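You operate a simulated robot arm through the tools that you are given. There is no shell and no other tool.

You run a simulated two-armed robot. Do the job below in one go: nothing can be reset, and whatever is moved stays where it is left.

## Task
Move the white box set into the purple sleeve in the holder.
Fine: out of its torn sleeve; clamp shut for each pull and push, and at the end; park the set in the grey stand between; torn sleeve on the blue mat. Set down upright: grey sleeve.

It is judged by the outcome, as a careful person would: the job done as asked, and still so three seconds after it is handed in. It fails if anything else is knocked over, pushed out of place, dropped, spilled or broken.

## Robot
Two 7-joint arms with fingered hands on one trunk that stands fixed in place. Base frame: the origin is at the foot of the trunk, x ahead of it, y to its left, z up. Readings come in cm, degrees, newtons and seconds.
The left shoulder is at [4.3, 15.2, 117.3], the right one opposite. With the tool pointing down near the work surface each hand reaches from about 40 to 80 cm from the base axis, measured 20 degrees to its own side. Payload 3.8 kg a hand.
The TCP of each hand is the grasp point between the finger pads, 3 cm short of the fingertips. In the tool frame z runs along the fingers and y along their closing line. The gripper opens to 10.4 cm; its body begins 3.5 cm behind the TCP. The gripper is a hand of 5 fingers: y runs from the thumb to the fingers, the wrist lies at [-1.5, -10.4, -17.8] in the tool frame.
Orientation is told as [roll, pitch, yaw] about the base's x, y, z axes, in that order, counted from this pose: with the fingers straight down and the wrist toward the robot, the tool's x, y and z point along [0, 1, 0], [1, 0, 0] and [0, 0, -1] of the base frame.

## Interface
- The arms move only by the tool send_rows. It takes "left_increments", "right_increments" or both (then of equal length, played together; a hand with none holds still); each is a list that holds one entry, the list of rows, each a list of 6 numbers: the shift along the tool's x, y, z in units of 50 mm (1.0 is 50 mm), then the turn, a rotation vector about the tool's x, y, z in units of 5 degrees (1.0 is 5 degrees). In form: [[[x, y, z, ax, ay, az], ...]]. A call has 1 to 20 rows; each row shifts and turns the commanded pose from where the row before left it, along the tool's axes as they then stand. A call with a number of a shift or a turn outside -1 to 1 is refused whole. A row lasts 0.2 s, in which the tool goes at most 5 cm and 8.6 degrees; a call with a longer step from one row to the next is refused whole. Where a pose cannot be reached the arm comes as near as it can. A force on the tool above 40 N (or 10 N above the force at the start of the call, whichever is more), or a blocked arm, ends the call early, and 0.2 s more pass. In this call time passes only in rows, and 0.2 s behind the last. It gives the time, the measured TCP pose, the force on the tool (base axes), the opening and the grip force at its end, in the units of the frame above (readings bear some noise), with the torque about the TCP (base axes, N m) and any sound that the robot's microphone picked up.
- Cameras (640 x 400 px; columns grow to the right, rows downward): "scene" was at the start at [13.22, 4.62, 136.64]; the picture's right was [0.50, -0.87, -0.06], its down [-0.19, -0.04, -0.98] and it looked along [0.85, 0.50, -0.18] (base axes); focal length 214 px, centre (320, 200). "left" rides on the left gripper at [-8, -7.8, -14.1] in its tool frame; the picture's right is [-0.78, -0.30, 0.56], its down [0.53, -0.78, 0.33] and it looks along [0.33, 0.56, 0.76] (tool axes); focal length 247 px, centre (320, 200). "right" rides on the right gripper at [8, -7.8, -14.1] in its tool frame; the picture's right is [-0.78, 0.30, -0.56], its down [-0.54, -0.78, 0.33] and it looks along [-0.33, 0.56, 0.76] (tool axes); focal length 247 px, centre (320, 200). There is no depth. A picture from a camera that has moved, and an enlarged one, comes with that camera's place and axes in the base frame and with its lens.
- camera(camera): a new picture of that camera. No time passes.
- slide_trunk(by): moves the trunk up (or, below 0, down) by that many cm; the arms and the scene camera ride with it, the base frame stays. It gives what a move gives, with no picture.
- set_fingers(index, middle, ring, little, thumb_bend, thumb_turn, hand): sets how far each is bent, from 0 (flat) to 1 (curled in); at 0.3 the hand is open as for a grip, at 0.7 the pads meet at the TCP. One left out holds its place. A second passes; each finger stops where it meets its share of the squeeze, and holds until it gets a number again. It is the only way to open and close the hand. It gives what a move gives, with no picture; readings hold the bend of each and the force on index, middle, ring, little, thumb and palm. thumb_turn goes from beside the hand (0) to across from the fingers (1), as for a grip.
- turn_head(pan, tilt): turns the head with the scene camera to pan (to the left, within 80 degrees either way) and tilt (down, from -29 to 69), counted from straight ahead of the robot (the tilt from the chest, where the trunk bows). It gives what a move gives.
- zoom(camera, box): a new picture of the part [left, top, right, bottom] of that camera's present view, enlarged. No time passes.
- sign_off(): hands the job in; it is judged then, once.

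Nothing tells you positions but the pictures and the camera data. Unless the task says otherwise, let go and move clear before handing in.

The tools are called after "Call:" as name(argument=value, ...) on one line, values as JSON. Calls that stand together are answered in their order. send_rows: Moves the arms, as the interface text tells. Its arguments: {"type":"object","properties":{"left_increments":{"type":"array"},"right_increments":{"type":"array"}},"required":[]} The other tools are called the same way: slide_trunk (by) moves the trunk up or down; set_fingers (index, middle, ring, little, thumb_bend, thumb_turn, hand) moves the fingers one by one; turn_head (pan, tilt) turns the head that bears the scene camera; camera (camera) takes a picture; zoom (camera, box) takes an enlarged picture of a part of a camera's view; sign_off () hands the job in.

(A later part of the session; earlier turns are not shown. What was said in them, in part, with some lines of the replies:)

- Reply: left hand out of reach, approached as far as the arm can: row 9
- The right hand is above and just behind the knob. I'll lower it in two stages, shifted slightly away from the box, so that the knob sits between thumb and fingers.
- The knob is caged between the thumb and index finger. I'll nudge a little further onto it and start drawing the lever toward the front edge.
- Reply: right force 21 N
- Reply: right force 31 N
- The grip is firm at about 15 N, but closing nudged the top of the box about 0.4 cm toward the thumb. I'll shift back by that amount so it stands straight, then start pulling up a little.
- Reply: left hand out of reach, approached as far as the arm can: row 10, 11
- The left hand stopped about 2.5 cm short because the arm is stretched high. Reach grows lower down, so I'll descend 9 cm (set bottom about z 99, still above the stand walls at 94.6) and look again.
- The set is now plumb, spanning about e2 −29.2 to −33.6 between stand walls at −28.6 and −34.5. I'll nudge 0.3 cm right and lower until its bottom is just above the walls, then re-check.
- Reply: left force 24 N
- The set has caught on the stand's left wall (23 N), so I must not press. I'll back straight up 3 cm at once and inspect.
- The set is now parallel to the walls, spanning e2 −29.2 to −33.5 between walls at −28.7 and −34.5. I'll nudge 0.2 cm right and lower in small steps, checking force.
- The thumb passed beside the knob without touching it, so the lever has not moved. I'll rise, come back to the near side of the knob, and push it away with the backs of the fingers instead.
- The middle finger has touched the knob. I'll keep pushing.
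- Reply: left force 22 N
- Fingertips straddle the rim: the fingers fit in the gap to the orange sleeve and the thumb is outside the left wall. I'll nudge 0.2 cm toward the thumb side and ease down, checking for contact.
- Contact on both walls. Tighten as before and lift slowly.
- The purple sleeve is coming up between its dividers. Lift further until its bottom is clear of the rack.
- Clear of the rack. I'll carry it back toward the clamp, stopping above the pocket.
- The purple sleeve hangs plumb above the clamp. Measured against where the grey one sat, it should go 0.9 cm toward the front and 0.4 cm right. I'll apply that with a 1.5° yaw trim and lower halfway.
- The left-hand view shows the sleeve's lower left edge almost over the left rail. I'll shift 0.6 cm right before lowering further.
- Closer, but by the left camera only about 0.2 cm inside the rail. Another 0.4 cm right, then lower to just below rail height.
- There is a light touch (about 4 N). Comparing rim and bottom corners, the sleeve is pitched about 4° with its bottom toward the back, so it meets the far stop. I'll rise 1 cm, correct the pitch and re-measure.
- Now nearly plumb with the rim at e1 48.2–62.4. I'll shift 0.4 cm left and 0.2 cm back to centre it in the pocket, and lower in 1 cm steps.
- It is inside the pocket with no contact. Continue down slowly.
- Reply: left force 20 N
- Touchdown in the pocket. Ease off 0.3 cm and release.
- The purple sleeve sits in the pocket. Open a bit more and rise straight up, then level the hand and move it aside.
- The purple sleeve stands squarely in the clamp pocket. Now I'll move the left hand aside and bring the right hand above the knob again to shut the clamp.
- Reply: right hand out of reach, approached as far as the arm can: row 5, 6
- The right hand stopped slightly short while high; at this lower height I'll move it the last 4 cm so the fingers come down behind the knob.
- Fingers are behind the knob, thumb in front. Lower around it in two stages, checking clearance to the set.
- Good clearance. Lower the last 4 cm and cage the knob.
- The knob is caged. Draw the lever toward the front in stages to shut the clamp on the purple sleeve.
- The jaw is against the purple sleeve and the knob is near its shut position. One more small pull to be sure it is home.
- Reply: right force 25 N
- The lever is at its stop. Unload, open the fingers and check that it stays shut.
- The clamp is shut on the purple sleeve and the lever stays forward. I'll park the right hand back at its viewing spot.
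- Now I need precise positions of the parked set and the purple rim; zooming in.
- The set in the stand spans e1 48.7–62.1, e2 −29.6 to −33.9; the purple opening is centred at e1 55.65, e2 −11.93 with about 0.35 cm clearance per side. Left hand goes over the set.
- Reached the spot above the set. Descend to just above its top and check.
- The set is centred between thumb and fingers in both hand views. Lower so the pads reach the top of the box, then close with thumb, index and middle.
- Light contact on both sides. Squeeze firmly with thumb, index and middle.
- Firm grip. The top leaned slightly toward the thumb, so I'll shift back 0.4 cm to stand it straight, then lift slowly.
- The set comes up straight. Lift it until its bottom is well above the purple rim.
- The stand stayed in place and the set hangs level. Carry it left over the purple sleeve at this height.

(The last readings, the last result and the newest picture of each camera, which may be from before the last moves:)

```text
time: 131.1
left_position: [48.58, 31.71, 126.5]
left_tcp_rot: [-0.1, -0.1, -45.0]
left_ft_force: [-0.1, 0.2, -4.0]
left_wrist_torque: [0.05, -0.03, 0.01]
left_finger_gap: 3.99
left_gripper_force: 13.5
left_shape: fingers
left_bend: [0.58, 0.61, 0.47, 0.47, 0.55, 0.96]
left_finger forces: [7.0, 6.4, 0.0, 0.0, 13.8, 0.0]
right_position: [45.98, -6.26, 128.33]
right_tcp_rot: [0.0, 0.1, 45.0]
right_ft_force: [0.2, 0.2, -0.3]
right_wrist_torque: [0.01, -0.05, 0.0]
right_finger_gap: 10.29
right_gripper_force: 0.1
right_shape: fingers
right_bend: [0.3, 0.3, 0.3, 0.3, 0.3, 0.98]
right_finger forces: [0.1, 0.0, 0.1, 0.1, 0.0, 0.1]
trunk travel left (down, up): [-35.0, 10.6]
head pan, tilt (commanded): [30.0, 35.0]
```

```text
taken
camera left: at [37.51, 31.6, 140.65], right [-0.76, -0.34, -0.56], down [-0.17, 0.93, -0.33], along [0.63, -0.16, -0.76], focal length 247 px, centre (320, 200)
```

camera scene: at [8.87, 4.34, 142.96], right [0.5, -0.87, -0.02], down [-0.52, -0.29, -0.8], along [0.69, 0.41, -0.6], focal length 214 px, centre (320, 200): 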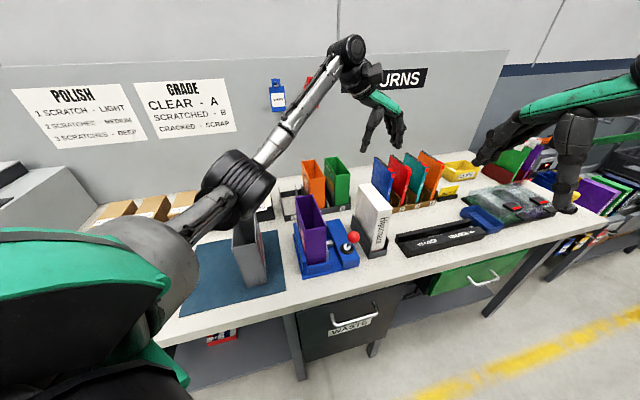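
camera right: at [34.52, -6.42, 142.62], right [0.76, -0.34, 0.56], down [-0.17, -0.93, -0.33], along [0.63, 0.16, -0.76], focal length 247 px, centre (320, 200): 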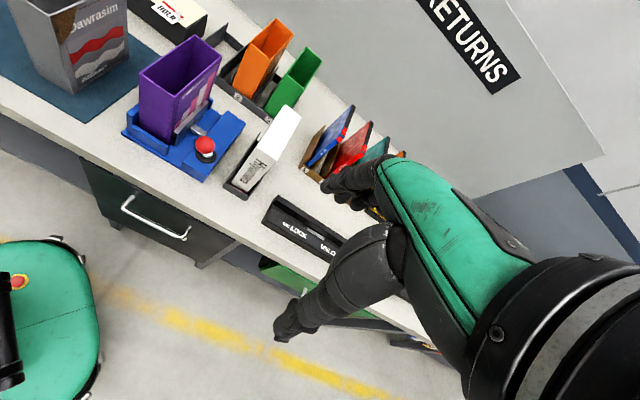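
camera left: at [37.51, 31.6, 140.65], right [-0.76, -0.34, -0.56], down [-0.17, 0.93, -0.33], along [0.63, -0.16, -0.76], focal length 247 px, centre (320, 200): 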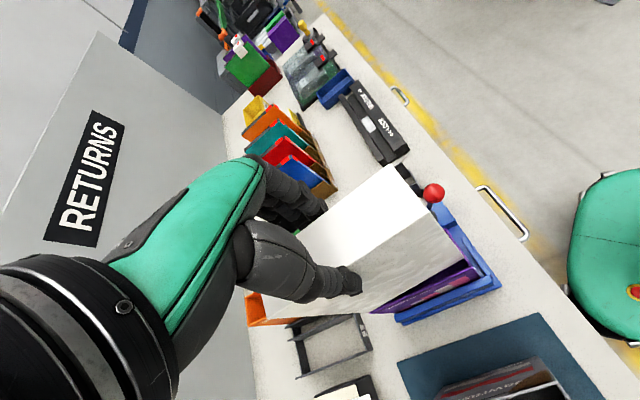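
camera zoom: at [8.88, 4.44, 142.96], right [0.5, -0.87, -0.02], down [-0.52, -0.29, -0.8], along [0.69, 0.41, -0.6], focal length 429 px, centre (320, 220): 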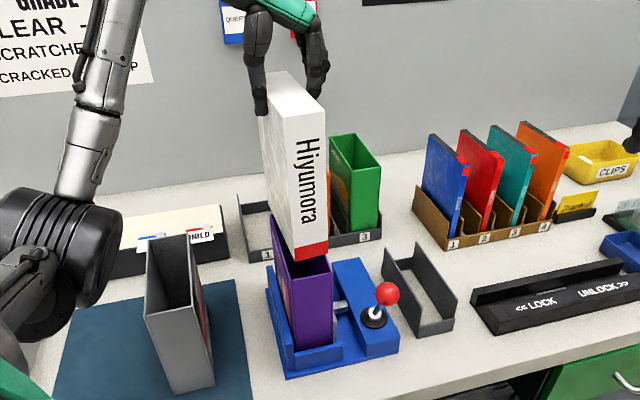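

The set is above the purple sleeve. Close-ups from all three cameras for precise alignment.

Call:
zoom(camera="right", box=[150, 30, 240, 110])

Call:
zoom(camera="scene", box=[290, 180, 350, 260])

Call:
zoom(camera="left", box=[330, 160, 510, 340])

Call:
zoom(camera="right", box=[150, 0, 250, 80])

```text
5.00 times, centred on (195, 70) of right
camera zoom: at [34.58, -6.24, 142.61], right [0.76, -0.34, 0.56], down [-0.17, -0.93, -0.33], along [0.63, 0.16, -0.76], focal length 1235 px, centre (945, 850)
```

zoom: 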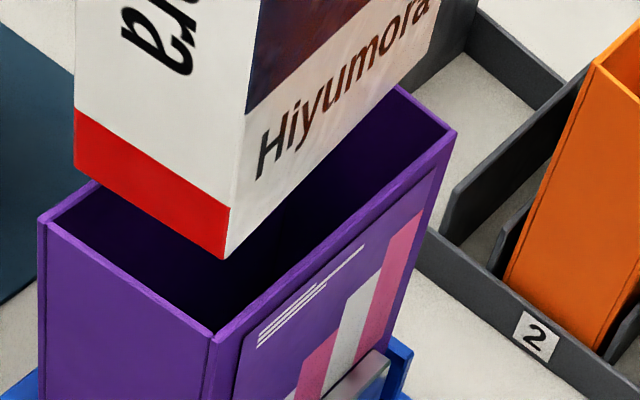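

```text
5.00 times, centred on (320, 220) of scene
camera zoom: at [8.88, 4.44, 142.96], right [0.5, -0.87, -0.02], down [-0.52, -0.29, -0.8], along [0.69, 0.41, -0.6], focal length 1072 px, centre (320, 100)
```

zoom: 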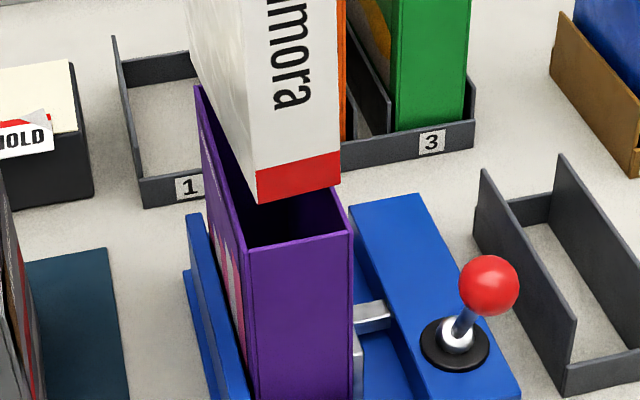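

```text
2.22 times, centred on (420, 250) of left
camera zoom: at [37.51, 31.6, 140.65], right [-0.76, -0.34, -0.56], down [-0.17, 0.93, -0.33], along [0.63, -0.16, -0.76], focal length 549 px, centre (98, 89)
```

zoom: 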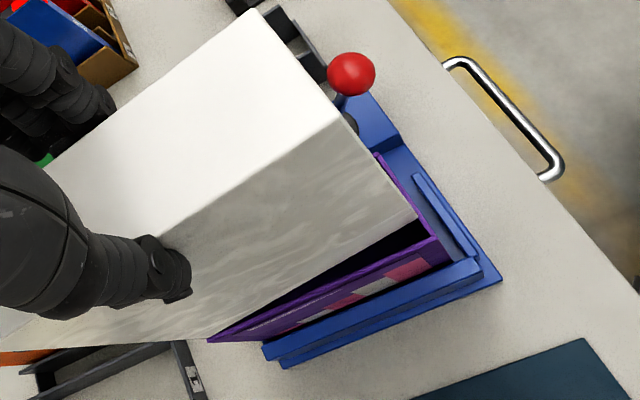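

```text
5.00 times, centred on (200, 40) of right
camera zoom: at [34.58, -6.24, 142.61], right [0.76, -0.34, 0.56], down [-0.17, -0.93, -0.33], along [0.63, 0.16, -0.76], focal length 1235 px, centre (920, 1000)
```

zoom: 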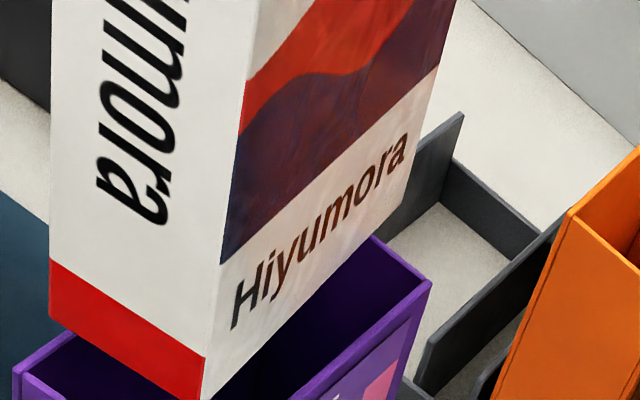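

Comparing long edges in three views, the set is yawed about 5° and needs small shifts. I'll correct yaw by 5°, pitch by about 1°, move 0.3 cm back and 0.5 cm right, then re-measure.

Call:
send_rows(left_increments=[[[0, 0, 0, 0, 0.12, 0.5], [0, 0, 0, 0, 0.13, 0.5], [0.05, 0.1, 0, 0, 0, 0], [0, 0, 0, 0, 0, 0]]])

Call:
zoom(camera="right", box=[150, 30, 240, 110])

Call:
zoom(camera="scene", box=[290, 180, 350, 260])

Call:
zoom(camera="left", box=[330, 160, 510, 340])

```text
time: 132.1
left_position: [48.92, 31.52, 126.57]
left_tcp_rot: [1.2, 0.0, -50.0]
left_ft_force: [-0.9, 0.9, -4.0]
left_wrist_torque: [0.0, -0.01, -0.01]
left_finger_gap: 4.01
left_gripper_force: 13.2
left_shape: fingers
left_bend: [0.58, 0.61, 0.47, 0.47, 0.55, 0.96]
left_finger forces: [7.1, 6.4, 0.0, 0.1, 13.8, 0.1]
right_position: [45.88, -6.33, 128.49]
right_tcp_rot: [0.0, 0.0, 45.0]
right_ft_force: [0.5, 0.0, -0.4]
right_wrist_torque: [0.0, -0.02, 0.04]
right_finger_gap: 10.28
right_gripper_force: 0.0
right_shape: fingers
right_bend: [0.3, 0.3, 0.3, 0.3, 0.3, 0.98]
right_finger forces: [0.0, 0.0, 0.0, 0.0, 0.1, 0.0]
trunk travel left (down, up): [-35.0, 10.6]
head pan, tilt (commanded): [30.0, 35.0]
```

```text
5.00 times, centred on (195, 70) of right
camera zoom: at [34.58, -6.25, 142.62], right [0.76, -0.34, 0.56], down [-0.17, -0.93, -0.33], along [0.63, 0.16, -0.76], focal length 1235 px, centre (945, 850)
```

zoom: 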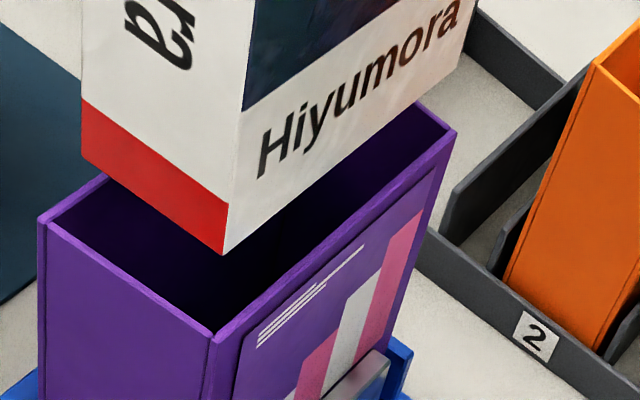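

```text
5.00 times, centred on (320, 220) of scene
camera zoom: at [8.88, 4.44, 142.96], right [0.5, -0.87, -0.02], down [-0.52, -0.29, -0.8], along [0.69, 0.41, -0.6], focal length 1072 px, centre (320, 100)
```

zoom: 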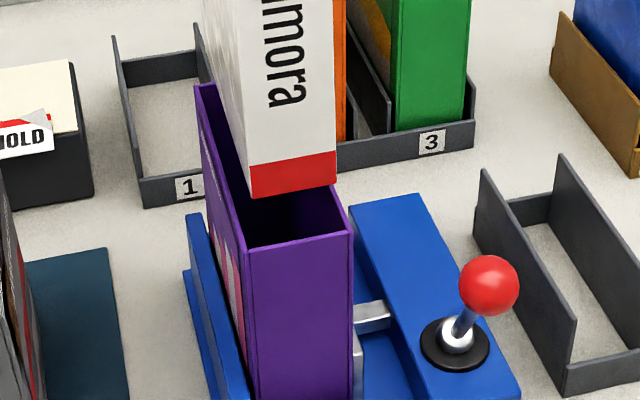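

```text
2.22 times, centred on (420, 250) of left
camera zoom: at [37.7, 32.08, 140.49], right [-0.78, -0.26, -0.57], down [-0.08, 0.94, -0.32], along [0.63, -0.2, -0.75], focal length 549 px, centre (98, 89)
```

zoom: 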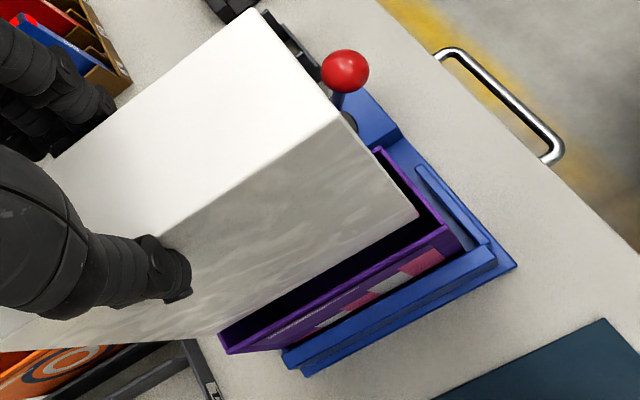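

Now the set is parallel to the sleeve and centred, with clearance on all sides. Lower until its bottom reaches the rim and check again.

Call:
send_rows(left_increments=[[[-0.03, 0, 0.16, 0, 0, 0], [-0.004, 0, 0.16, 0, 0, 0], [-0.004, 0, 0.16, 0, 0, 0]]])

Call:
zoom(camera="right", box=[150, 40, 240, 110])

Call:
zoom(camera="scene", box=[290, 180, 350, 260])

Call:
zoom(camera="left", box=[380, 200, 520, 330])

```text
time: 132.9
left_position: [49.07, 31.35, 124.13]
left_tcp_rot: [1.2, -0.2, -49.9]
left_ft_force: [0.2, 0.2, -3.4]
left_wrist_torque: [0.01, -0.02, 0.02]
left_finger_gap: 4.03
left_gripper_force: 13.6
left_shape: fingers
left_bend: [0.58, 0.61, 0.47, 0.47, 0.55, 0.96]
left_finger forces: [7.1, 6.3, 0.1, 0.1, 13.6, 0.0]
right_position: [46.03, -6.3, 128.48]
right_tcp_rot: [0.0, 0.0, 45.0]
right_ft_force: [-0.4, 0.1, -0.1]
right_wrist_torque: [0.03, 0.0, 0.02]
right_finger_gap: 10.28
right_gripper_force: 0.1
right_shape: fingers
right_bend: [0.3, 0.3, 0.3, 0.3, 0.3, 0.98]
right_finger forces: [0.0, 0.1, 0.0, 0.0, 0.0, 0.1]
trunk travel left (down, up): [-35.0, 10.6]
head pan, tilt (commanded): [30.0, 35.0]
```

```text
5.71 times, centred on (195, 75) of right
camera zoom: at [34.59, -6.24, 142.61], right [0.76, -0.34, 0.56], down [-0.17, -0.93, -0.33], along [0.63, 0.16, -0.76], focal length 1411 px, centre (1034, 914)
```

zoom: 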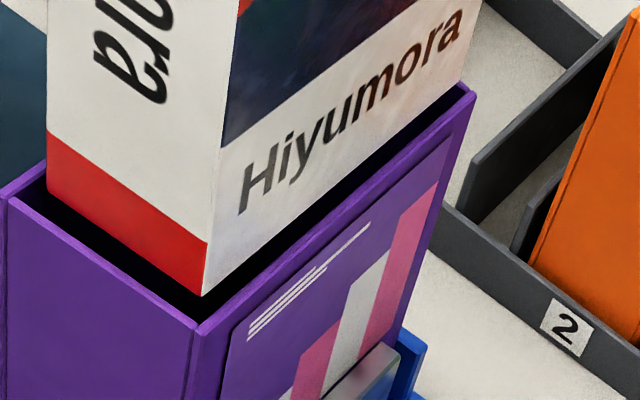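

```text
5.00 times, centred on (320, 220) of scene
camera zoom: at [8.88, 4.45, 142.96], right [0.5, -0.87, -0.02], down [-0.52, -0.29, -0.8], along [0.69, 0.41, -0.6], focal length 1072 px, centre (320, 100)
```

zoom: 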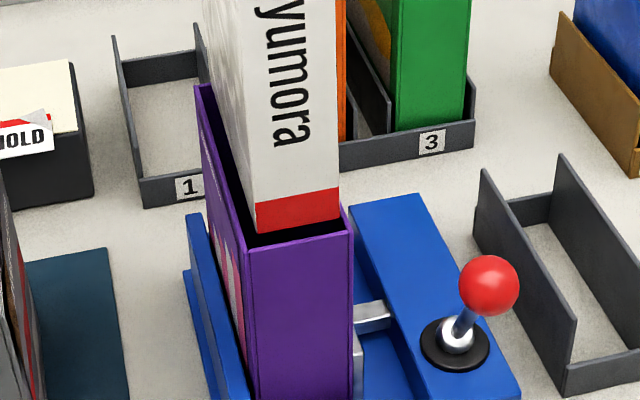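

```text
3.08 times, centred on (450, 265) of left
camera zoom: at [37.7, 31.94, 138.14], right [-0.78, -0.26, -0.57], down [-0.08, 0.94, -0.32], along [0.63, -0.2, -0.75], focal length 760 px, centre (-80, 0)
```

zoom: 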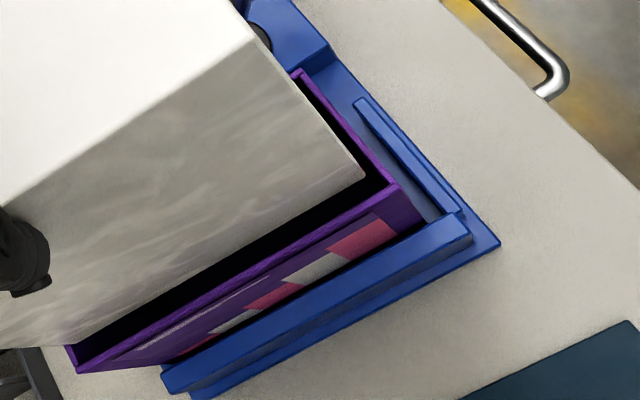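

Almost centred; about 0.15 cm too far right. I'll trim that and start inserting, checking the force.

Call:
send_rows(left_increments=[[[0, -0.03, 0, 0, 0, 0], [-0.004, 0, 0.15, 0, 0, 0], [-0.004, 0, 0.15, 0, 0, 0], [-0.004, 0, 0.15, 0, 0, 0]]])

Call:
zoom(camera="right", box=[150, 40, 240, 110])

Call:
zoom(camera="scene", box=[290, 180, 350, 260])

Call:
zoom(camera="left", box=[380, 200, 520, 330])

```text
time: 133.9
left_position: [48.8, 31.38, 121.71]
left_tcp_rot: [1.1, -0.1, -50.1]
left_ft_force: [0.6, 0.1, -3.6]
left_wrist_torque: [-0.01, -0.02, -0.01]
left_finger_gap: 4.01
left_gripper_force: 13.0
left_shape: fingers
left_bend: [0.58, 0.61, 0.47, 0.47, 0.55, 0.96]
left_finger forces: [7.1, 6.3, 0.0, 0.0, 13.7, 0.1]
right_position: [45.88, -6.35, 128.39]
right_tcp_rot: [-0.1, 0.1, 44.9]
right_ft_force: [-0.8, -0.1, 1.1]
right_wrist_torque: [0.04, 0.03, -0.01]
right_finger_gap: 10.29
right_gripper_force: 0.0
right_shape: fingers
right_bend: [0.3, 0.3, 0.3, 0.3, 0.3, 0.98]
right_finger forces: [0.0, 0.0, 0.0, 0.1, 0.1, 0.1]
trunk travel left (down, up): [-35.0, 10.6]
head pan, tilt (commanded): [30.0, 35.0]
```

```text
5.71 times, centred on (195, 75) of right
camera zoom: at [34.57, -6.23, 142.62], right [0.76, -0.34, 0.56], down [-0.17, -0.93, -0.33], along [0.63, 0.16, -0.76], focal length 1411 px, centre (1034, 914)
```

zoom: 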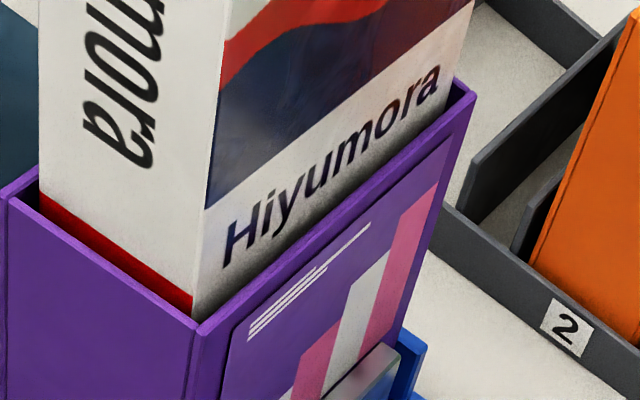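

```text
5.00 times, centred on (320, 220) of scene
camera zoom: at [8.87, 4.45, 142.96], right [0.5, -0.87, -0.02], down [-0.52, -0.29, -0.8], along [0.69, 0.41, -0.6], focal length 1072 px, centre (320, 100)
```

zoom: 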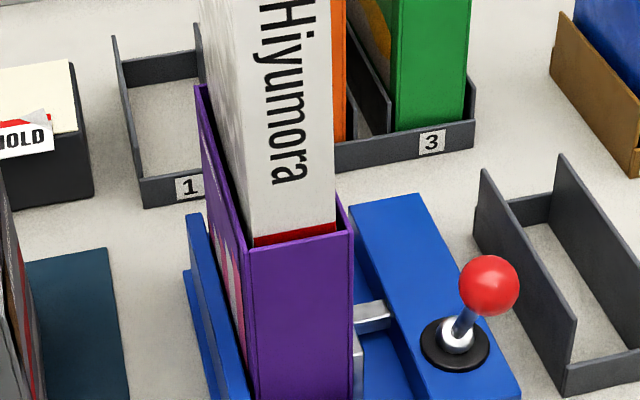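

```text
3.08 times, centred on (450, 265) of left
camera zoom: at [37.57, 32.09, 135.73], right [-0.78, -0.26, -0.57], down [-0.08, 0.94, -0.32], along [0.63, -0.2, -0.75], focal length 760 px, centre (-80, 0)
```

zoom: 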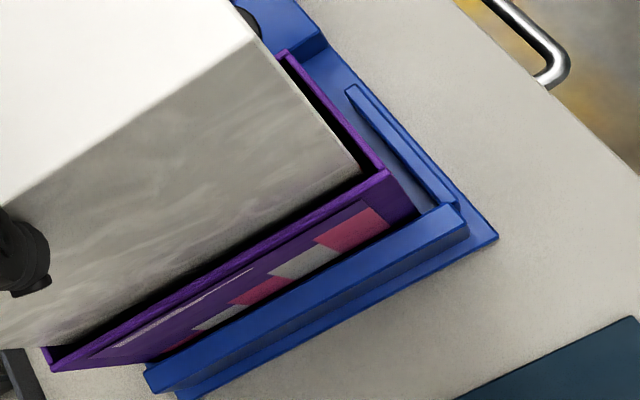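

The bottom is inside the sleeve with no added force. Continue inserting slowly.

Call:
send_rows(left_increments=[[[-0.004, 0, 0.15, 0, 0, 0], [-0.004, 0, 0.15, 0, 0, 0], [-0.004, 0, 0.15, 0, 0, 0], [-0.004, 0, 0.15, 0, 0, 0], [-0.004, 0, 0.15, 0, 0, 0]]])

Call:
zoom(camera="right", box=[140, 20, 250, 120])

Call:
zoom(camera="scene", box=[280, 140, 360, 270])

```text
time: 135.1
left_position: [48.82, 31.37, 117.93]
left_tcp_rot: [1.3, -0.1, -50.0]
left_ft_force: [0.2, 0.4, -3.6]
left_wrist_torque: [0.01, -0.04, 0.0]
left_finger_gap: 4.04
left_gripper_force: 13.7
left_shape: fingers
left_bend: [0.58, 0.61, 0.47, 0.47, 0.55, 0.96]
left_finger forces: [7.0, 6.2, 0.0, 0.0, 13.7, 0.0]
right_position: [46.05, -6.29, 128.43]
right_tcp_rot: [-0.1, 0.0, 45.0]
right_ft_force: [0.9, -0.1, 0.3]
right_wrist_torque: [0.02, -0.01, -0.03]
right_finger_gap: 10.31
right_gripper_force: 0.1
right_shape: fingers
right_bend: [0.3, 0.3, 0.3, 0.3, 0.3, 0.98]
right_finger forces: [0.0, 0.0, 0.0, 0.1, 0.0, 0.1]
trunk travel left (down, up): [-35.0, 10.6]
head pan, tilt (commanded): [30.0, 35.0]
```

```text
4.00 times, centred on (195, 70) of right
camera zoom: at [34.58, -6.23, 142.62], right [0.76, -0.34, 0.56], down [-0.17, -0.93, -0.33], along [0.63, 0.16, -0.76], focal length 988 px, centre (820, 720)
```

zoom: 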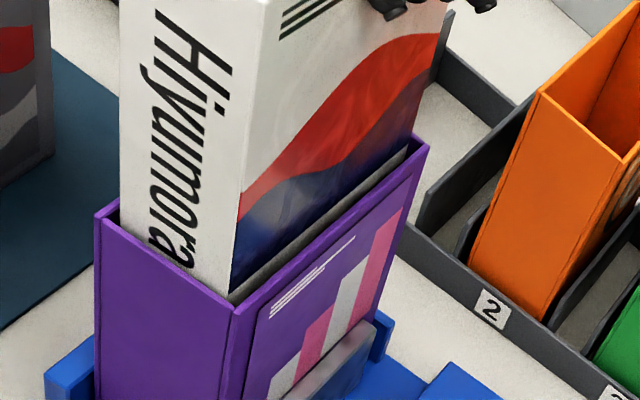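

```text
3.08 times, centred on (320, 205) of scene
camera zoom: at [8.88, 4.46, 142.96], right [0.5, -0.87, -0.02], down [-0.52, -0.29, -0.8], along [0.69, 0.41, -0.6], focal length 660 px, centre (320, 185)
```

zoom: 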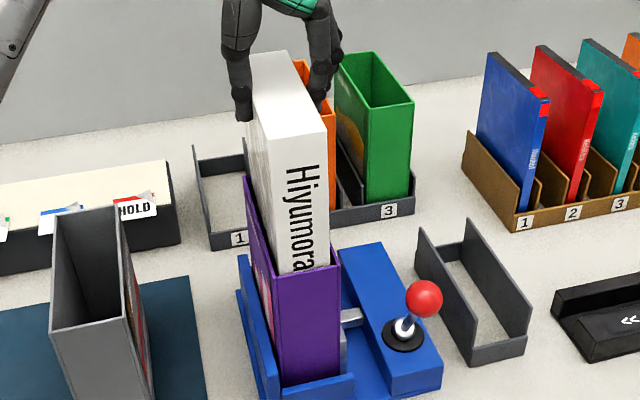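

Sliding in freely. Continue down.

Call:
send_rows(left_increments=[[[-0.004, 0, 0.15, 0, 0, 0], [-0.004, 0, 0.15, 0, 0, 0], [-0.004, 0, 0.15, 0, 0, 0], [-0.004, 0, 0.15, 0, 0, 0], [-0.004, 0, 0.15, 0, 0, 0], [-0.004, 0, 0.15, 0, 0, 0]]])

Call:
zoom(camera="right", box=[140, 20, 250, 120])

Call:
zoom(camera="scene", box=[280, 140, 360, 270])

```text
time: 136.5
left_position: [48.85, 31.33, 113.54]
left_tcp_rot: [1.2, -0.1, -50.0]
left_ft_force: [0.1, -0.2, -4.0]
left_wrist_torque: [0.04, 0.01, 0.01]
left_finger_gap: 4.01
left_gripper_force: 13.4
left_shape: fingers
left_bend: [0.58, 0.61, 0.47, 0.47, 0.55, 0.96]
left_finger forces: [7.0, 6.4, 0.1, 0.1, 13.7, 0.1]
right_position: [46.02, -6.32, 128.42]
right_tcp_rot: [0.0, 0.0, 44.9]
right_ft_force: [0.0, 0.5, -0.1]
right_wrist_torque: [0.01, -0.01, -0.01]
right_finger_gap: 10.28
right_gripper_force: 0.1
right_shape: fingers
right_bend: [0.3, 0.3, 0.3, 0.3, 0.3, 0.98]
right_finger forces: [0.1, 0.1, 0.0, 0.0, 0.0, 0.0]
trunk travel left (down, up): [-35.0, 10.6]
head pan, tilt (commanded): [30.0, 35.0]
```

```text
4.00 times, centred on (195, 70) of right
camera zoom: at [34.58, -6.24, 142.61], right [0.76, -0.34, 0.56], down [-0.17, -0.93, -0.33], along [0.63, 0.16, -0.76], focal length 988 px, centre (820, 720)
```

zoom: 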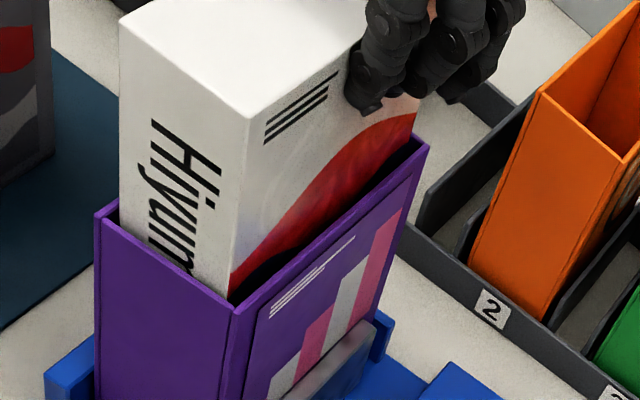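

```text
3.08 times, centred on (320, 205) of scene
camera zoom: at [8.88, 4.44, 142.96], right [0.5, -0.87, -0.02], down [-0.52, -0.29, -0.8], along [0.69, 0.41, -0.6], focal length 660 px, centre (320, 185)
```

zoom: 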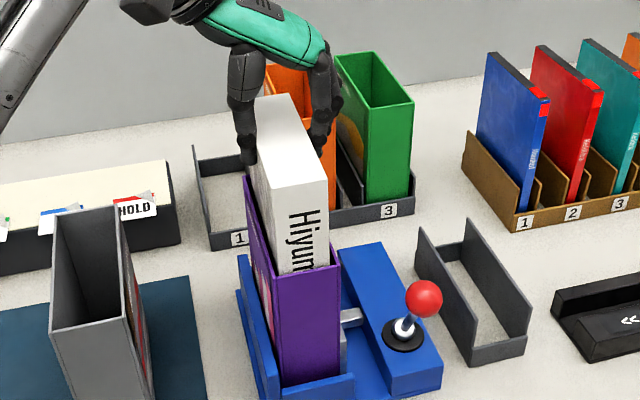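

About 5.5 cm to go; fingertips should just clear the rim at the end. Lower carefully.

Call:
send_rows(left_increments=[[[-0.004, 0, 0.15, 0, 0, 0], [-0.004, 0, 0.15, 0, 0, 0], [-0.004, 0, 0.15, 0, 0, 0], [-0.004, 0, 0.15, 0, 0, 0], [-0.004, 0, 0.15, 0, 0, 0], [-0.004, 0, 0.1, 0, 0, 0]]])

Call:
zoom(camera="right", box=[140, 20, 250, 120])

Call:
zoom(camera="scene", box=[280, 160, 360, 270])

Call:
zoom(camera="left", box=[280, 160, 500, 340])

```text
time: 137.9
left_position: [48.88, 31.31, 109.22]
left_tcp_rot: [1.2, 0.0, -50.0]
left_ft_force: [1.2, -0.3, -2.7]
left_wrist_torque: [-0.01, 0.01, 0.0]
left_finger_gap: 4.03
left_gripper_force: 13.0
left_shape: fingers
left_bend: [0.58, 0.61, 0.47, 0.47, 0.55, 0.96]
left_finger forces: [7.1, 6.3, 0.0, 0.0, 13.7, 0.0]
right_position: [46.03, -6.18, 128.5]
right_tcp_rot: [0.0, 0.0, 44.9]
right_ft_force: [0.4, -0.4, 1.3]
right_wrist_torque: [0.0, 0.0, 0.0]
right_finger_gap: 10.28
right_gripper_force: 0.1
right_shape: fingers
right_bend: [0.3, 0.3, 0.3, 0.3, 0.3, 0.98]
right_finger forces: [0.1, 0.1, 0.0, 0.0, 0.0, 0.1]
trunk travel left (down, up): [-35.0, 10.6]
head pan, tilt (commanded): [30.0, 35.0]
```

```text
4.00 times, centred on (195, 70) of right
camera zoom: at [34.58, -6.24, 142.62], right [0.76, -0.34, 0.56], down [-0.17, -0.93, -0.33], along [0.63, 0.16, -0.76], focal length 988 px, centre (820, 720)
```

zoom: 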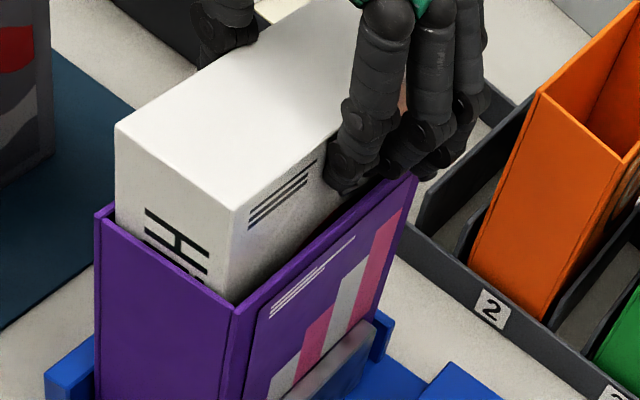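

```text
3.64 times, centred on (320, 215) of scene
camera zoom: at [8.87, 4.44, 142.96], right [0.5, -0.87, -0.02], down [-0.52, -0.29, -0.8], along [0.69, 0.41, -0.6], focal length 780 px, centre (320, 146)
```

zoom: 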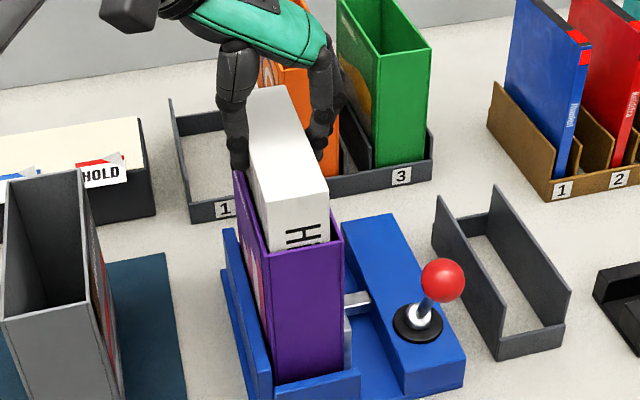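

```text
2.22 times, centred on (390, 250) of left
camera zoom: at [37.53, 31.98, 123.24], right [-0.78, -0.26, -0.57], down [-0.08, 0.94, -0.32], along [0.63, -0.2, -0.75], focal length 549 px, centre (164, 89)
```

zoom: 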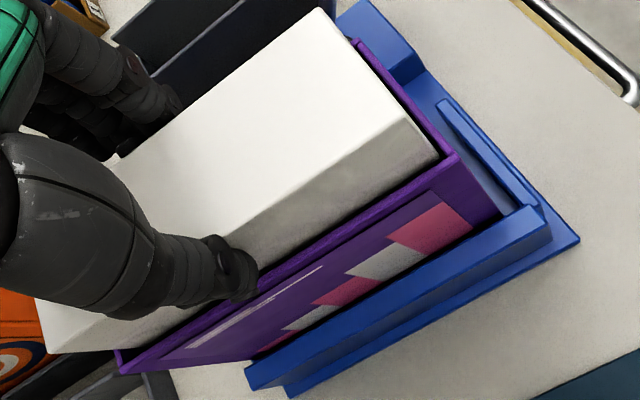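

Set top at about 108.5, roughly 1.5 cm above its seated height. Lower 1 cm more, watching the force.

Call:
send_rows(left_increments=[[[0, 0, 0.1, 0, 0, 0], [0, 0, 0.1, 0, 0, 0]]])

Call:
zoom(camera="right", box=[140, 20, 250, 120])

Call:
zoom(camera="scene", box=[290, 170, 350, 250])

```text
time: 138.5
left_position: [49.01, 31.43, 108.37]
left_tcp_rot: [1.2, -0.1, -50.1]
left_ft_force: [-0.2, -0.5, -4.7]
left_wrist_torque: [0.03, -0.05, 0.0]
left_finger_gap: 4.01
left_gripper_force: 13.4
left_shape: fingers
left_bend: [0.58, 0.61, 0.47, 0.47, 0.55, 0.96]
left_finger forces: [7.0, 6.4, 0.1, 0.1, 13.8, 0.1]
right_position: [45.91, -6.2, 128.44]
right_tcp_rot: [-0.1, -0.1, 45.1]
right_ft_force: [-0.9, 1.0, -0.7]
right_wrist_torque: [0.01, 0.01, -0.05]
right_finger_gap: 10.29
right_gripper_force: 0.2
right_shape: fingers
right_bend: [0.3, 0.3, 0.3, 0.3, 0.3, 0.98]
right_finger forces: [0.0, 0.0, 0.0, 0.0, 0.0, 0.1]
trunk travel left (down, up): [-35.0, 10.6]
head pan, tilt (commanded): [30.0, 35.0]
```

```text
4.00 times, centred on (195, 70) of right
camera zoom: at [34.58, -6.24, 142.62], right [0.76, -0.34, 0.56], down [-0.17, -0.93, -0.33], along [0.63, 0.16, -0.76], focal length 988 px, centre (820, 720)
```

zoom: 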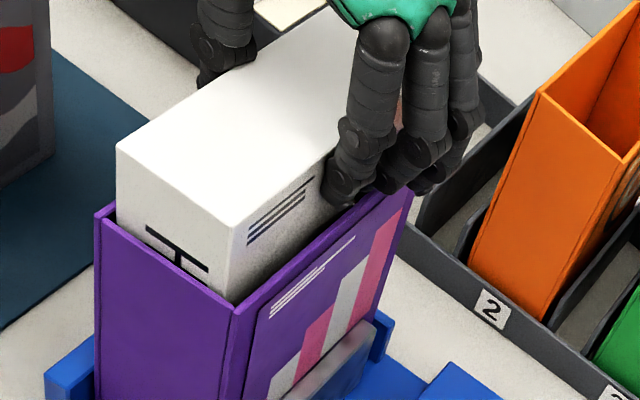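

```text
5.00 times, centred on (320, 210) of scene
camera zoom: at [8.88, 4.45, 142.96], right [0.5, -0.87, -0.02], down [-0.52, -0.29, -0.8], along [0.69, 0.41, -0.6], focal length 1072 px, centre (320, 150)
```

zoom: 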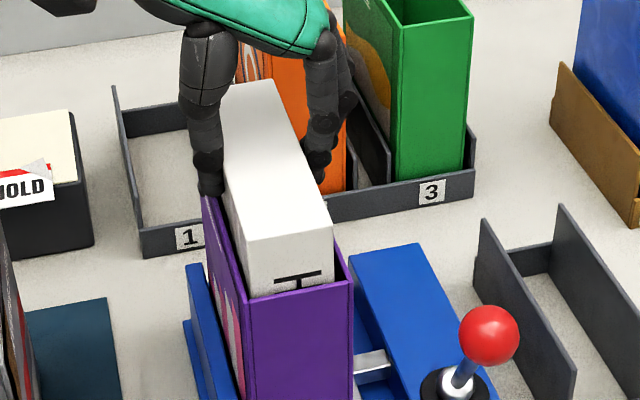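

About 1 cm remains (part of the "H" still shows above the rim; in the old sleeve only its first stroke showed). Lower 0.8 cm more.

Call:
send_rows(left_increments=[[[0, 0, 0.08, 0, 0, 0], [0, 0, 0.08, 0, 0, 0]]])

Call:
zoom(camera="right", box=[140, 20, 250, 120])

Call:
zoom(camera="scene", box=[290, 170, 350, 250])

```text
time: 139.1
left_position: [48.86, 31.48, 107.67]
left_tcp_rot: [1.2, -0.2, -50.0]
left_ft_force: [0.1, -0.5, -3.2]
left_wrist_torque: [0.0, 0.0, -0.03]
left_finger_gap: 4.03
left_gripper_force: 13.5
left_shape: fingers
left_bend: [0.58, 0.61, 0.47, 0.47, 0.55, 0.96]
left_finger forces: [7.0, 6.3, 0.0, 0.1, 13.6, 0.0]
right_position: [46.03, -6.26, 128.43]
right_tcp_rot: [0.0, 0.0, 45.0]
right_ft_force: [0.4, -0.4, 0.3]
right_wrist_torque: [-0.03, 0.03, -0.01]
right_finger_gap: 10.27
right_gripper_force: 0.0
right_shape: fingers
right_bend: [0.3, 0.3, 0.3, 0.3, 0.3, 0.98]
right_finger forces: [0.0, 0.0, 0.1, 0.0, 0.0, 0.0]
trunk travel left (down, up): [-35.0, 10.6]
head pan, tilt (commanded): [30.0, 35.0]
```

```text
4.00 times, centred on (195, 70) of right
camera zoom: at [34.58, -6.23, 142.62], right [0.76, -0.34, 0.56], down [-0.17, -0.93, -0.33], along [0.63, 0.16, -0.76], focal length 988 px, centre (820, 720)
```

zoom: 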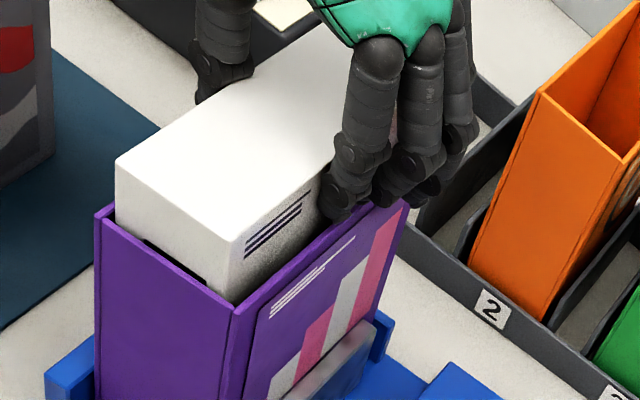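

```text
5.00 times, centred on (320, 210) of scene
camera zoom: at [8.88, 4.45, 142.96], right [0.5, -0.87, -0.02], down [-0.52, -0.29, -0.8], along [0.69, 0.41, -0.6], focal length 1072 px, centre (320, 150)
```

zoom: 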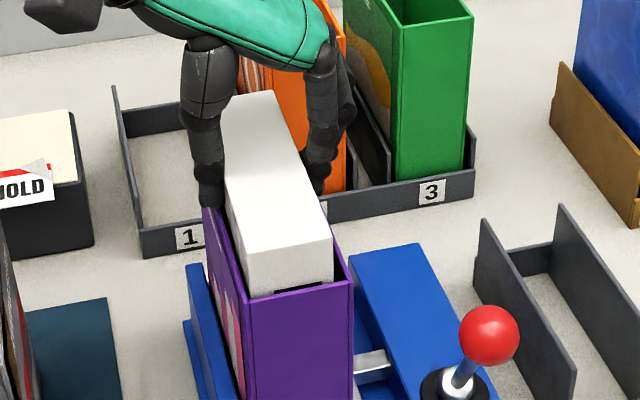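

Now just the first stroke shows, as it did in the old sleeve. A touch lower to find the bottom.

Call:
send_rows(left_increments=[[[0, 0, 0.05, 0, 0, 0], [0, 0, 0.04, 0, 0, 0]]])

```text
time: 139.7
left_position: [48.91, 31.31, 107.15]
left_tcp_rot: [1.3, 0.0, -50.0]
left_ft_force: [-0.5, 0.8, -1.8]
left_wrist_torque: [-0.03, -0.01, 0.02]
left_finger_gap: 4.0
left_gripper_force: 14.0
left_shape: fingers
left_bend: [0.58, 0.61, 0.47, 0.47, 0.55, 0.96]
left_finger forces: [7.0, 7.9, 0.1, 0.0, 14.1, 0.1]
right_position: [45.94, -6.3, 128.38]
right_tcp_rot: [0.1, -0.1, 45.0]
right_ft_force: [0.2, 1.3, 0.7]
right_wrist_torque: [-0.01, 0.0, 0.0]
right_finger_gap: 10.28
right_gripper_force: 0.1
right_shape: fingers
right_bend: [0.3, 0.3, 0.3, 0.3, 0.3, 0.98]
right_finger forces: [0.0, 0.1, 0.0, 0.0, 0.0, 0.0]
trunk travel left (down, up): [-35.0, 10.6]
head pan, tilt (commanded): [30.0, 35.0]
```

Force is shifting onto the bottom. I'll loosen the grip slightly so the set settles, rise a little so the fingertips clear the rim, then open.

Call:
set_fingers(hand="left", index=0.53, middle=0.53, thumb_bend=0.52)

Call:
zoom(camera="right", box=[140, 20, 250, 120])

Call:
zoom(camera="scene", box=[290, 170, 350, 250])

```text
time: 140.7
left_position: [48.82, 31.43, 107.14]
left_tcp_rot: [1.2, -0.2, -49.9]
left_ft_force: [0.0, -0.4, -1.1]
left_wrist_torque: [0.0, 0.0, 0.0]
left_finger_gap: 4.59
left_gripper_force: 0.1
left_shape: fingers
left_bend: [0.53, 0.53, 0.47, 0.47, 0.52, 0.97]
left_finger forces: [0.0, 0.0, 0.1, 0.1, 0.0, 0.1]
right_position: [45.98, -6.28, 128.49]
right_tcp_rot: [0.1, -0.1, 45.0]
right_ft_force: [0.6, 0.3, 0.0]
right_wrist_torque: [0.0, 0.01, 0.0]
right_finger_gap: 10.28
right_gripper_force: 0.1
right_shape: fingers
right_bend: [0.3, 0.3, 0.3, 0.3, 0.3, 0.98]
right_finger forces: [0.0, 0.1, 0.0, 0.0, 0.0, 0.1]
trunk travel left (down, up): [-35.0, 10.6]
head pan, tilt (commanded): [30.0, 35.0]
```

```text
4.00 times, centred on (195, 70) of right
camera zoom: at [34.54, -6.28, 142.63], right [0.76, -0.34, 0.56], down [-0.17, -0.93, -0.33], along [0.63, 0.16, -0.76], focal length 988 px, centre (820, 720)
```

zoom: 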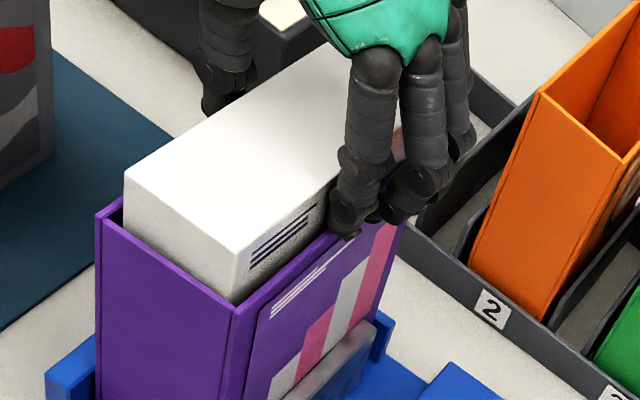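

```text
5.00 times, centred on (320, 210) of scene
camera zoom: at [8.83, 4.41, 142.97], right [0.5, -0.87, -0.02], down [-0.52, -0.29, -0.8], along [0.69, 0.41, -0.6], focal length 1072 px, centre (320, 150)
```

zoom: 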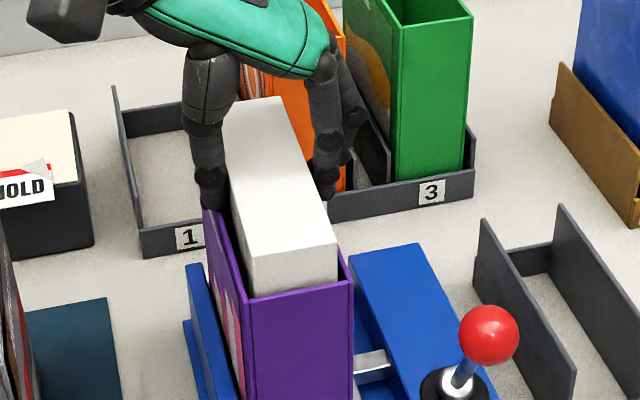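

The set has settled fully, even slightly deeper than in the old sleeve. Raise the fingertips above the rim, open, and lift away.

Call:
send_rows(left_increments=[[[0, 0, -0.1, 0, 0, 0], [0, 0, -0.1, 0, 0, 0]]])

Call:
set_fingers(hand="left", index=0.4, middle=0.4, ring=0.4, little=0.4, thumb_bend=0.4)

Call:
send_rows(left_increments=[[[0, 0, -0.3, 0, 0, 0], [0, 0, -0.5, 0, 0, 0], [0, 0, -0.7, 0, 0, 0], [0, 0, -0.8, 0, 0, 0], [0, -0.3, -0.5, 0, -0.12, -0.5], [0, -0.5, -0.2, 0, -0.13, -0.5], [0, -0.6, 0, 0, 0, 0], [0, -0.6, 0, 0, 0, 0]]])

Call:
camera(camera="scene")

Call:
zoom(camera="right", box=[110, 20, 290, 200])

Call:
zoom(camera="scene", box=[280, 170, 400, 290])

Call:
zoom(camera="left", box=[300, 120, 520, 320])

```text
time: 141.3
left_position: [48.9, 31.35, 108.19]
left_tcp_rot: [1.3, -0.1, -50.0]
left_ft_force: [-0.8, -0.3, -0.6]
left_wrist_torque: [-0.02, 0.0, -0.03]
left_finger_gap: 4.57
left_gripper_force: 0.1
left_shape: fingers
left_bend: [0.53, 0.53, 0.47, 0.47, 0.52, 0.97]
left_finger forces: [0.0, 0.0, 0.1, 0.1, 0.0, 0.1]
right_position: [45.92, -6.29, 128.44]
right_tcp_rot: [0.0, -0.1, 44.9]
right_ft_force: [-0.2, 0.6, -0.9]
right_wrist_torque: [0.01, 0.0, 0.0]
right_finger_gap: 10.28
right_gripper_force: 0.1
right_shape: fingers
right_bend: [0.3, 0.3, 0.3, 0.3, 0.3, 0.98]
right_finger forces: [0.0, 0.0, 0.1, 0.1, 0.0, 0.0]
trunk travel left (down, up): [-35.0, 10.6]
head pan, tilt (commanded): [30.0, 35.0]
```

```text
time: 142.3
left_position: [48.73, 31.42, 108.13]
left_tcp_rot: [1.2, -0.1, -50.0]
left_ft_force: [-0.1, 0.1, 0.3]
left_wrist_torque: [0.02, 0.02, 0.01]
left_finger_gap: 7.76
left_gripper_force: 0.0
left_shape: fingers
left_bend: [0.4, 0.4, 0.4, 0.4, 0.4, 0.97]
left_finger forces: [0.0, 0.0, 0.1, 0.0, 0.1, 0.0]
right_position: [45.95, -6.25, 128.41]
right_tcp_rot: [-0.1, -0.1, 45.0]
right_ft_force: [1.0, 0.0, 0.9]
right_wrist_torque: [0.01, 0.02, -0.02]
right_finger_gap: 10.28
right_gripper_force: 0.1
right_shape: fingers
right_bend: [0.3, 0.3, 0.3, 0.3, 0.3, 0.98]
right_finger forces: [0.1, 0.0, 0.0, 0.0, 0.0, 0.0]
trunk travel left (down, up): [-35.0, 10.6]
head pan, tilt (commanded): [30.0, 35.0]
```

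```text
time: 144.1
left_position: [41.59, 38.47, 123.32]
left_tcp_rot: [0.0, -0.2, -45.1]
left_ft_force: [0.7, 0.8, 0.2]
left_wrist_torque: [-0.05, -0.02, 0.02]
left_finger_gap: 7.74
left_gripper_force: 0.1
left_shape: fingers
left_bend: [0.4, 0.4, 0.4, 0.4, 0.4, 0.97]
left_finger forces: [0.1, 0.0, 0.1, 0.0, 0.0, 0.1]
right_position: [45.85, -6.18, 128.43]
right_tcp_rot: [0.0, -0.1, 45.0]
right_ft_force: [-0.2, -0.3, -0.1]
right_wrist_torque: [-0.01, 0.0, -0.01]
right_finger_gap: 10.28
right_gripper_force: 0.0
right_shape: fingers
right_bend: [0.3, 0.3, 0.3, 0.3, 0.3, 0.98]
right_finger forces: [0.1, 0.0, 0.0, 0.1, 0.0, 0.1]
trunk travel left (down, up): [-35.0, 10.6]
head pan, tilt (commanded): [30.0, 35.0]
```

```text
taken
camera scene: at [8.71, 4.48, 142.97], right [0.5, -0.87, -0.01], down [-0.52, -0.29, -0.8], along [0.69, 0.41, -0.6], focal length 214 px, centre (320, 200)
```

scene: 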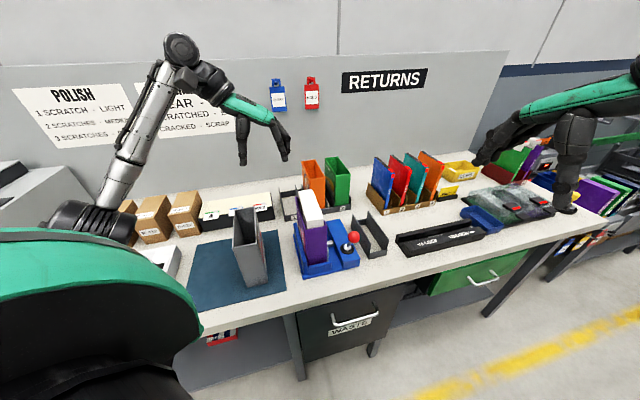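

```text
2.22 times, centred on (200, 110) of right
camera zoom: at [34.41, -6.21, 142.66], right [0.76, -0.34, 0.56], down [-0.17, -0.93, -0.33], along [0.63, 0.16, -0.76], focal length 549 px, centre (587, 400)
```

zoom: 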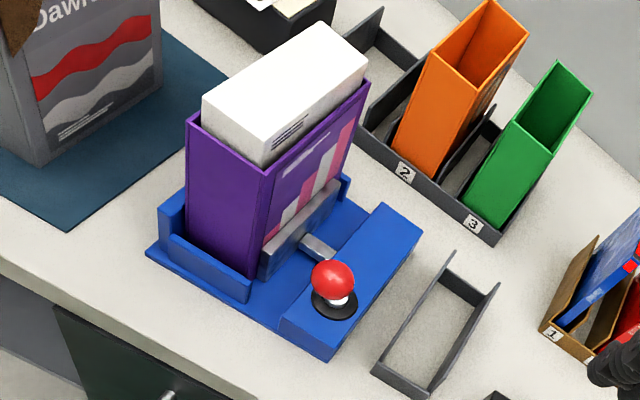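

```text
3.33 times, centred on (340, 230) of scene
camera zoom: at [8.71, 4.48, 142.97], right [0.5, -0.87, -0.01], down [-0.52, -0.29, -0.8], along [0.69, 0.41, -0.6], focal length 715 px, centre (253, 100)
```

zoom: 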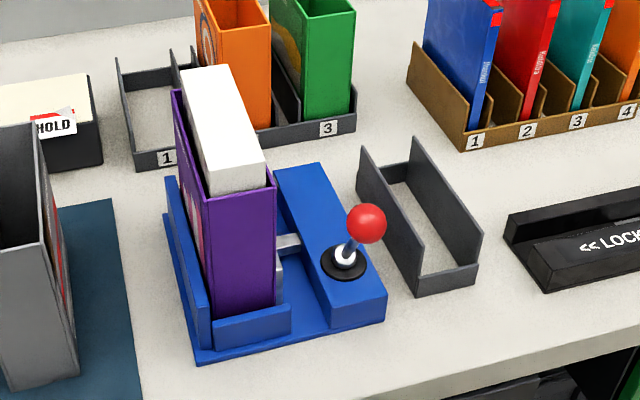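

```text
2.00 times, centred on (410, 220) of left
camera zoom: at [30.46, 38.3, 137.46], right [-0.76, -0.34, -0.56], down [-0.17, 0.93, -0.33], along [0.63, -0.16, -0.76], focal length 494 px, centre (140, 160)
```

zoom: 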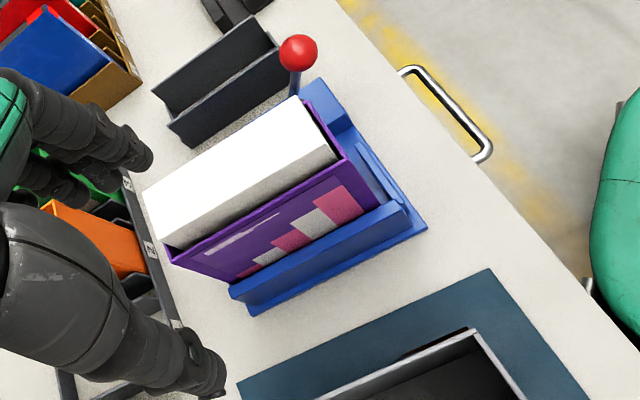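

The set is seated in the purple sleeve, held in the shut clamp; the torn sleeve stands upright on the mat and the stand is empty and in place. I'll lift the left hand well clear and take a last look.

Call:
send_rows(left_increments=[[[0, -0.2, -0.8, 0, 0, 0], [0, -0.2, -0.8, 0, 0, 0], [0, -0.2, -0.8, 0, 0, 0], [0, -0.1, -0.6, 0, 0, 0]]], right_increments=[[[-0.2, -0.2, -0.4, 0, 0, 0], [-0.2, -0.2, -0.4, 0, 0, 0], [-0.2, -0.2, -0.4, 0, 0, 0], [0, 0, -0.2, 0, 0, 0]]])

Call:
camera(camera="scene")

Call:
zoom(camera="scene", box=[170, 150, 410, 310])

Call:
zoom(camera="right", box=[0, 0, 320, 220])

Call:
camera(camera="left")

```text
time: 145.1
left_position: [39.14, 41.05, 138.38]
left_tcp_rot: [-0.1, -0.1, -45.0]
left_ft_force: [-1.0, 0.2, 0.3]
left_wrist_torque: [0.0, 0.0, 0.0]
left_finger_gap: 7.78
left_gripper_force: 0.0
left_shape: fingers
left_bend: [0.4, 0.4, 0.4, 0.4, 0.4, 0.97]
left_finger forces: [0.1, 0.0, 0.1, 0.0, 0.0, 0.1]
right_position: [45.88, -10.69, 135.54]
right_tcp_rot: [0.0, 0.0, 45.1]
right_ft_force: [-0.4, -0.6, 0.1]
right_wrist_torque: [0.04, 0.0, 0.01]
right_finger_gap: 10.29
right_gripper_force: 0.0
right_shape: fingers
right_bend: [0.3, 0.3, 0.3, 0.3, 0.3, 0.98]
right_finger forces: [0.0, 0.1, 0.0, 0.0, 0.0, 0.0]
trunk travel left (down, up): [-35.0, 10.6]
head pan, tilt (commanded): [30.0, 35.0]
```

```text
taken
camera scene: at [8.76, 4.4, 142.97], right [0.5, -0.87, -0.02], down [-0.52, -0.29, -0.8], along [0.69, 0.41, -0.6], focal length 214 px, centre (320, 200)
```

scene: 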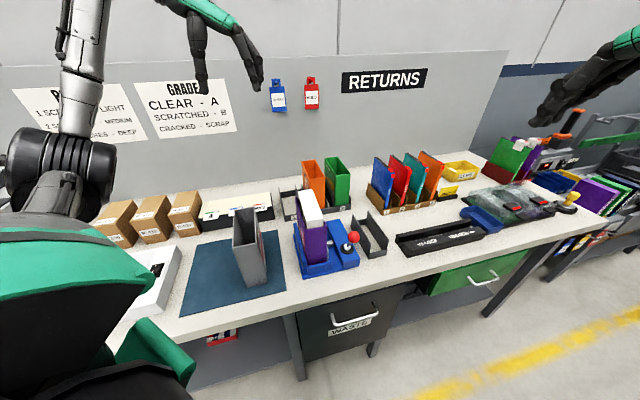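

```text
2.50 times, centred on (290, 230) of scene
camera zoom: at [8.76, 4.4, 142.97], right [0.5, -0.87, -0.02], down [-0.52, -0.29, -0.8], along [0.69, 0.41, -0.6], focal length 536 px, centre (395, 125)
```

zoom: 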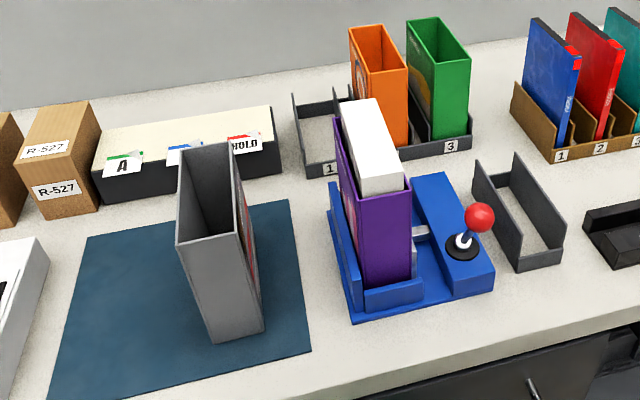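

```text
1.82 times, centred on (160, 110) of right
camera zoom: at [34.49, -10.7, 149.72], right [0.76, -0.34, 0.56], down [-0.17, -0.93, -0.33], along [0.63, 0.16, -0.76], focal length 449 px, centre (611, 364)
```

zoom: 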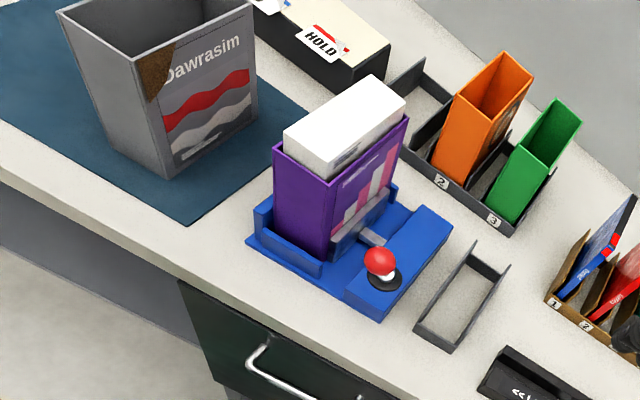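

```text
taken
camera left: at [28.02, 40.83, 152.47], right [-0.76, -0.34, -0.56], down [-0.17, 0.93, -0.33], along [0.63, -0.16, -0.76], focal length 247 px, centre (320, 200)
```

left: 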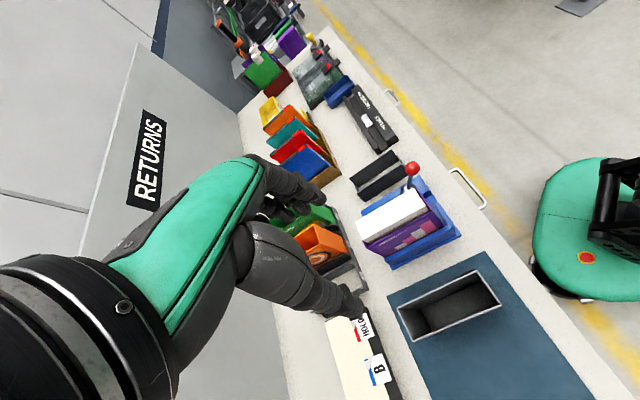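

The white set is in the purple sleeve in the shut clamp. The torn grey sleeve stands upright on the blue mat, the grey stand is empty and where it was, and both hands are clear. Handing in.

Call:
sign_off()

```text
The job is handed in.
```

The white box set is now in the purple sleeve, standing in the blue holder with the clamp shut. I've handed the job in; no result has come back yet.

- **Clamp:** it was shut when I pulled the set out of the torn sleeve, when I pushed it into the purple one, and at the end. I opened it only to swap the sleeves.
- **Parking:** the set stood in the grey stand between the two moves. On the first try at lowering it, it caught on the stand's left wall with about 23 N. I backed off, straightened it and lowered it again; the stand did not move.
- **Torn sleeve:** it stands upright on the blue mat.
- **Surroundings:** in the last pictures nothing else looks knocked over or moved, and both hands are clear.

I took "in the holder" to mean the blue clamp holder, so I left the purple sleeve there. I did not put it back in slot 1 of the rack it came from.
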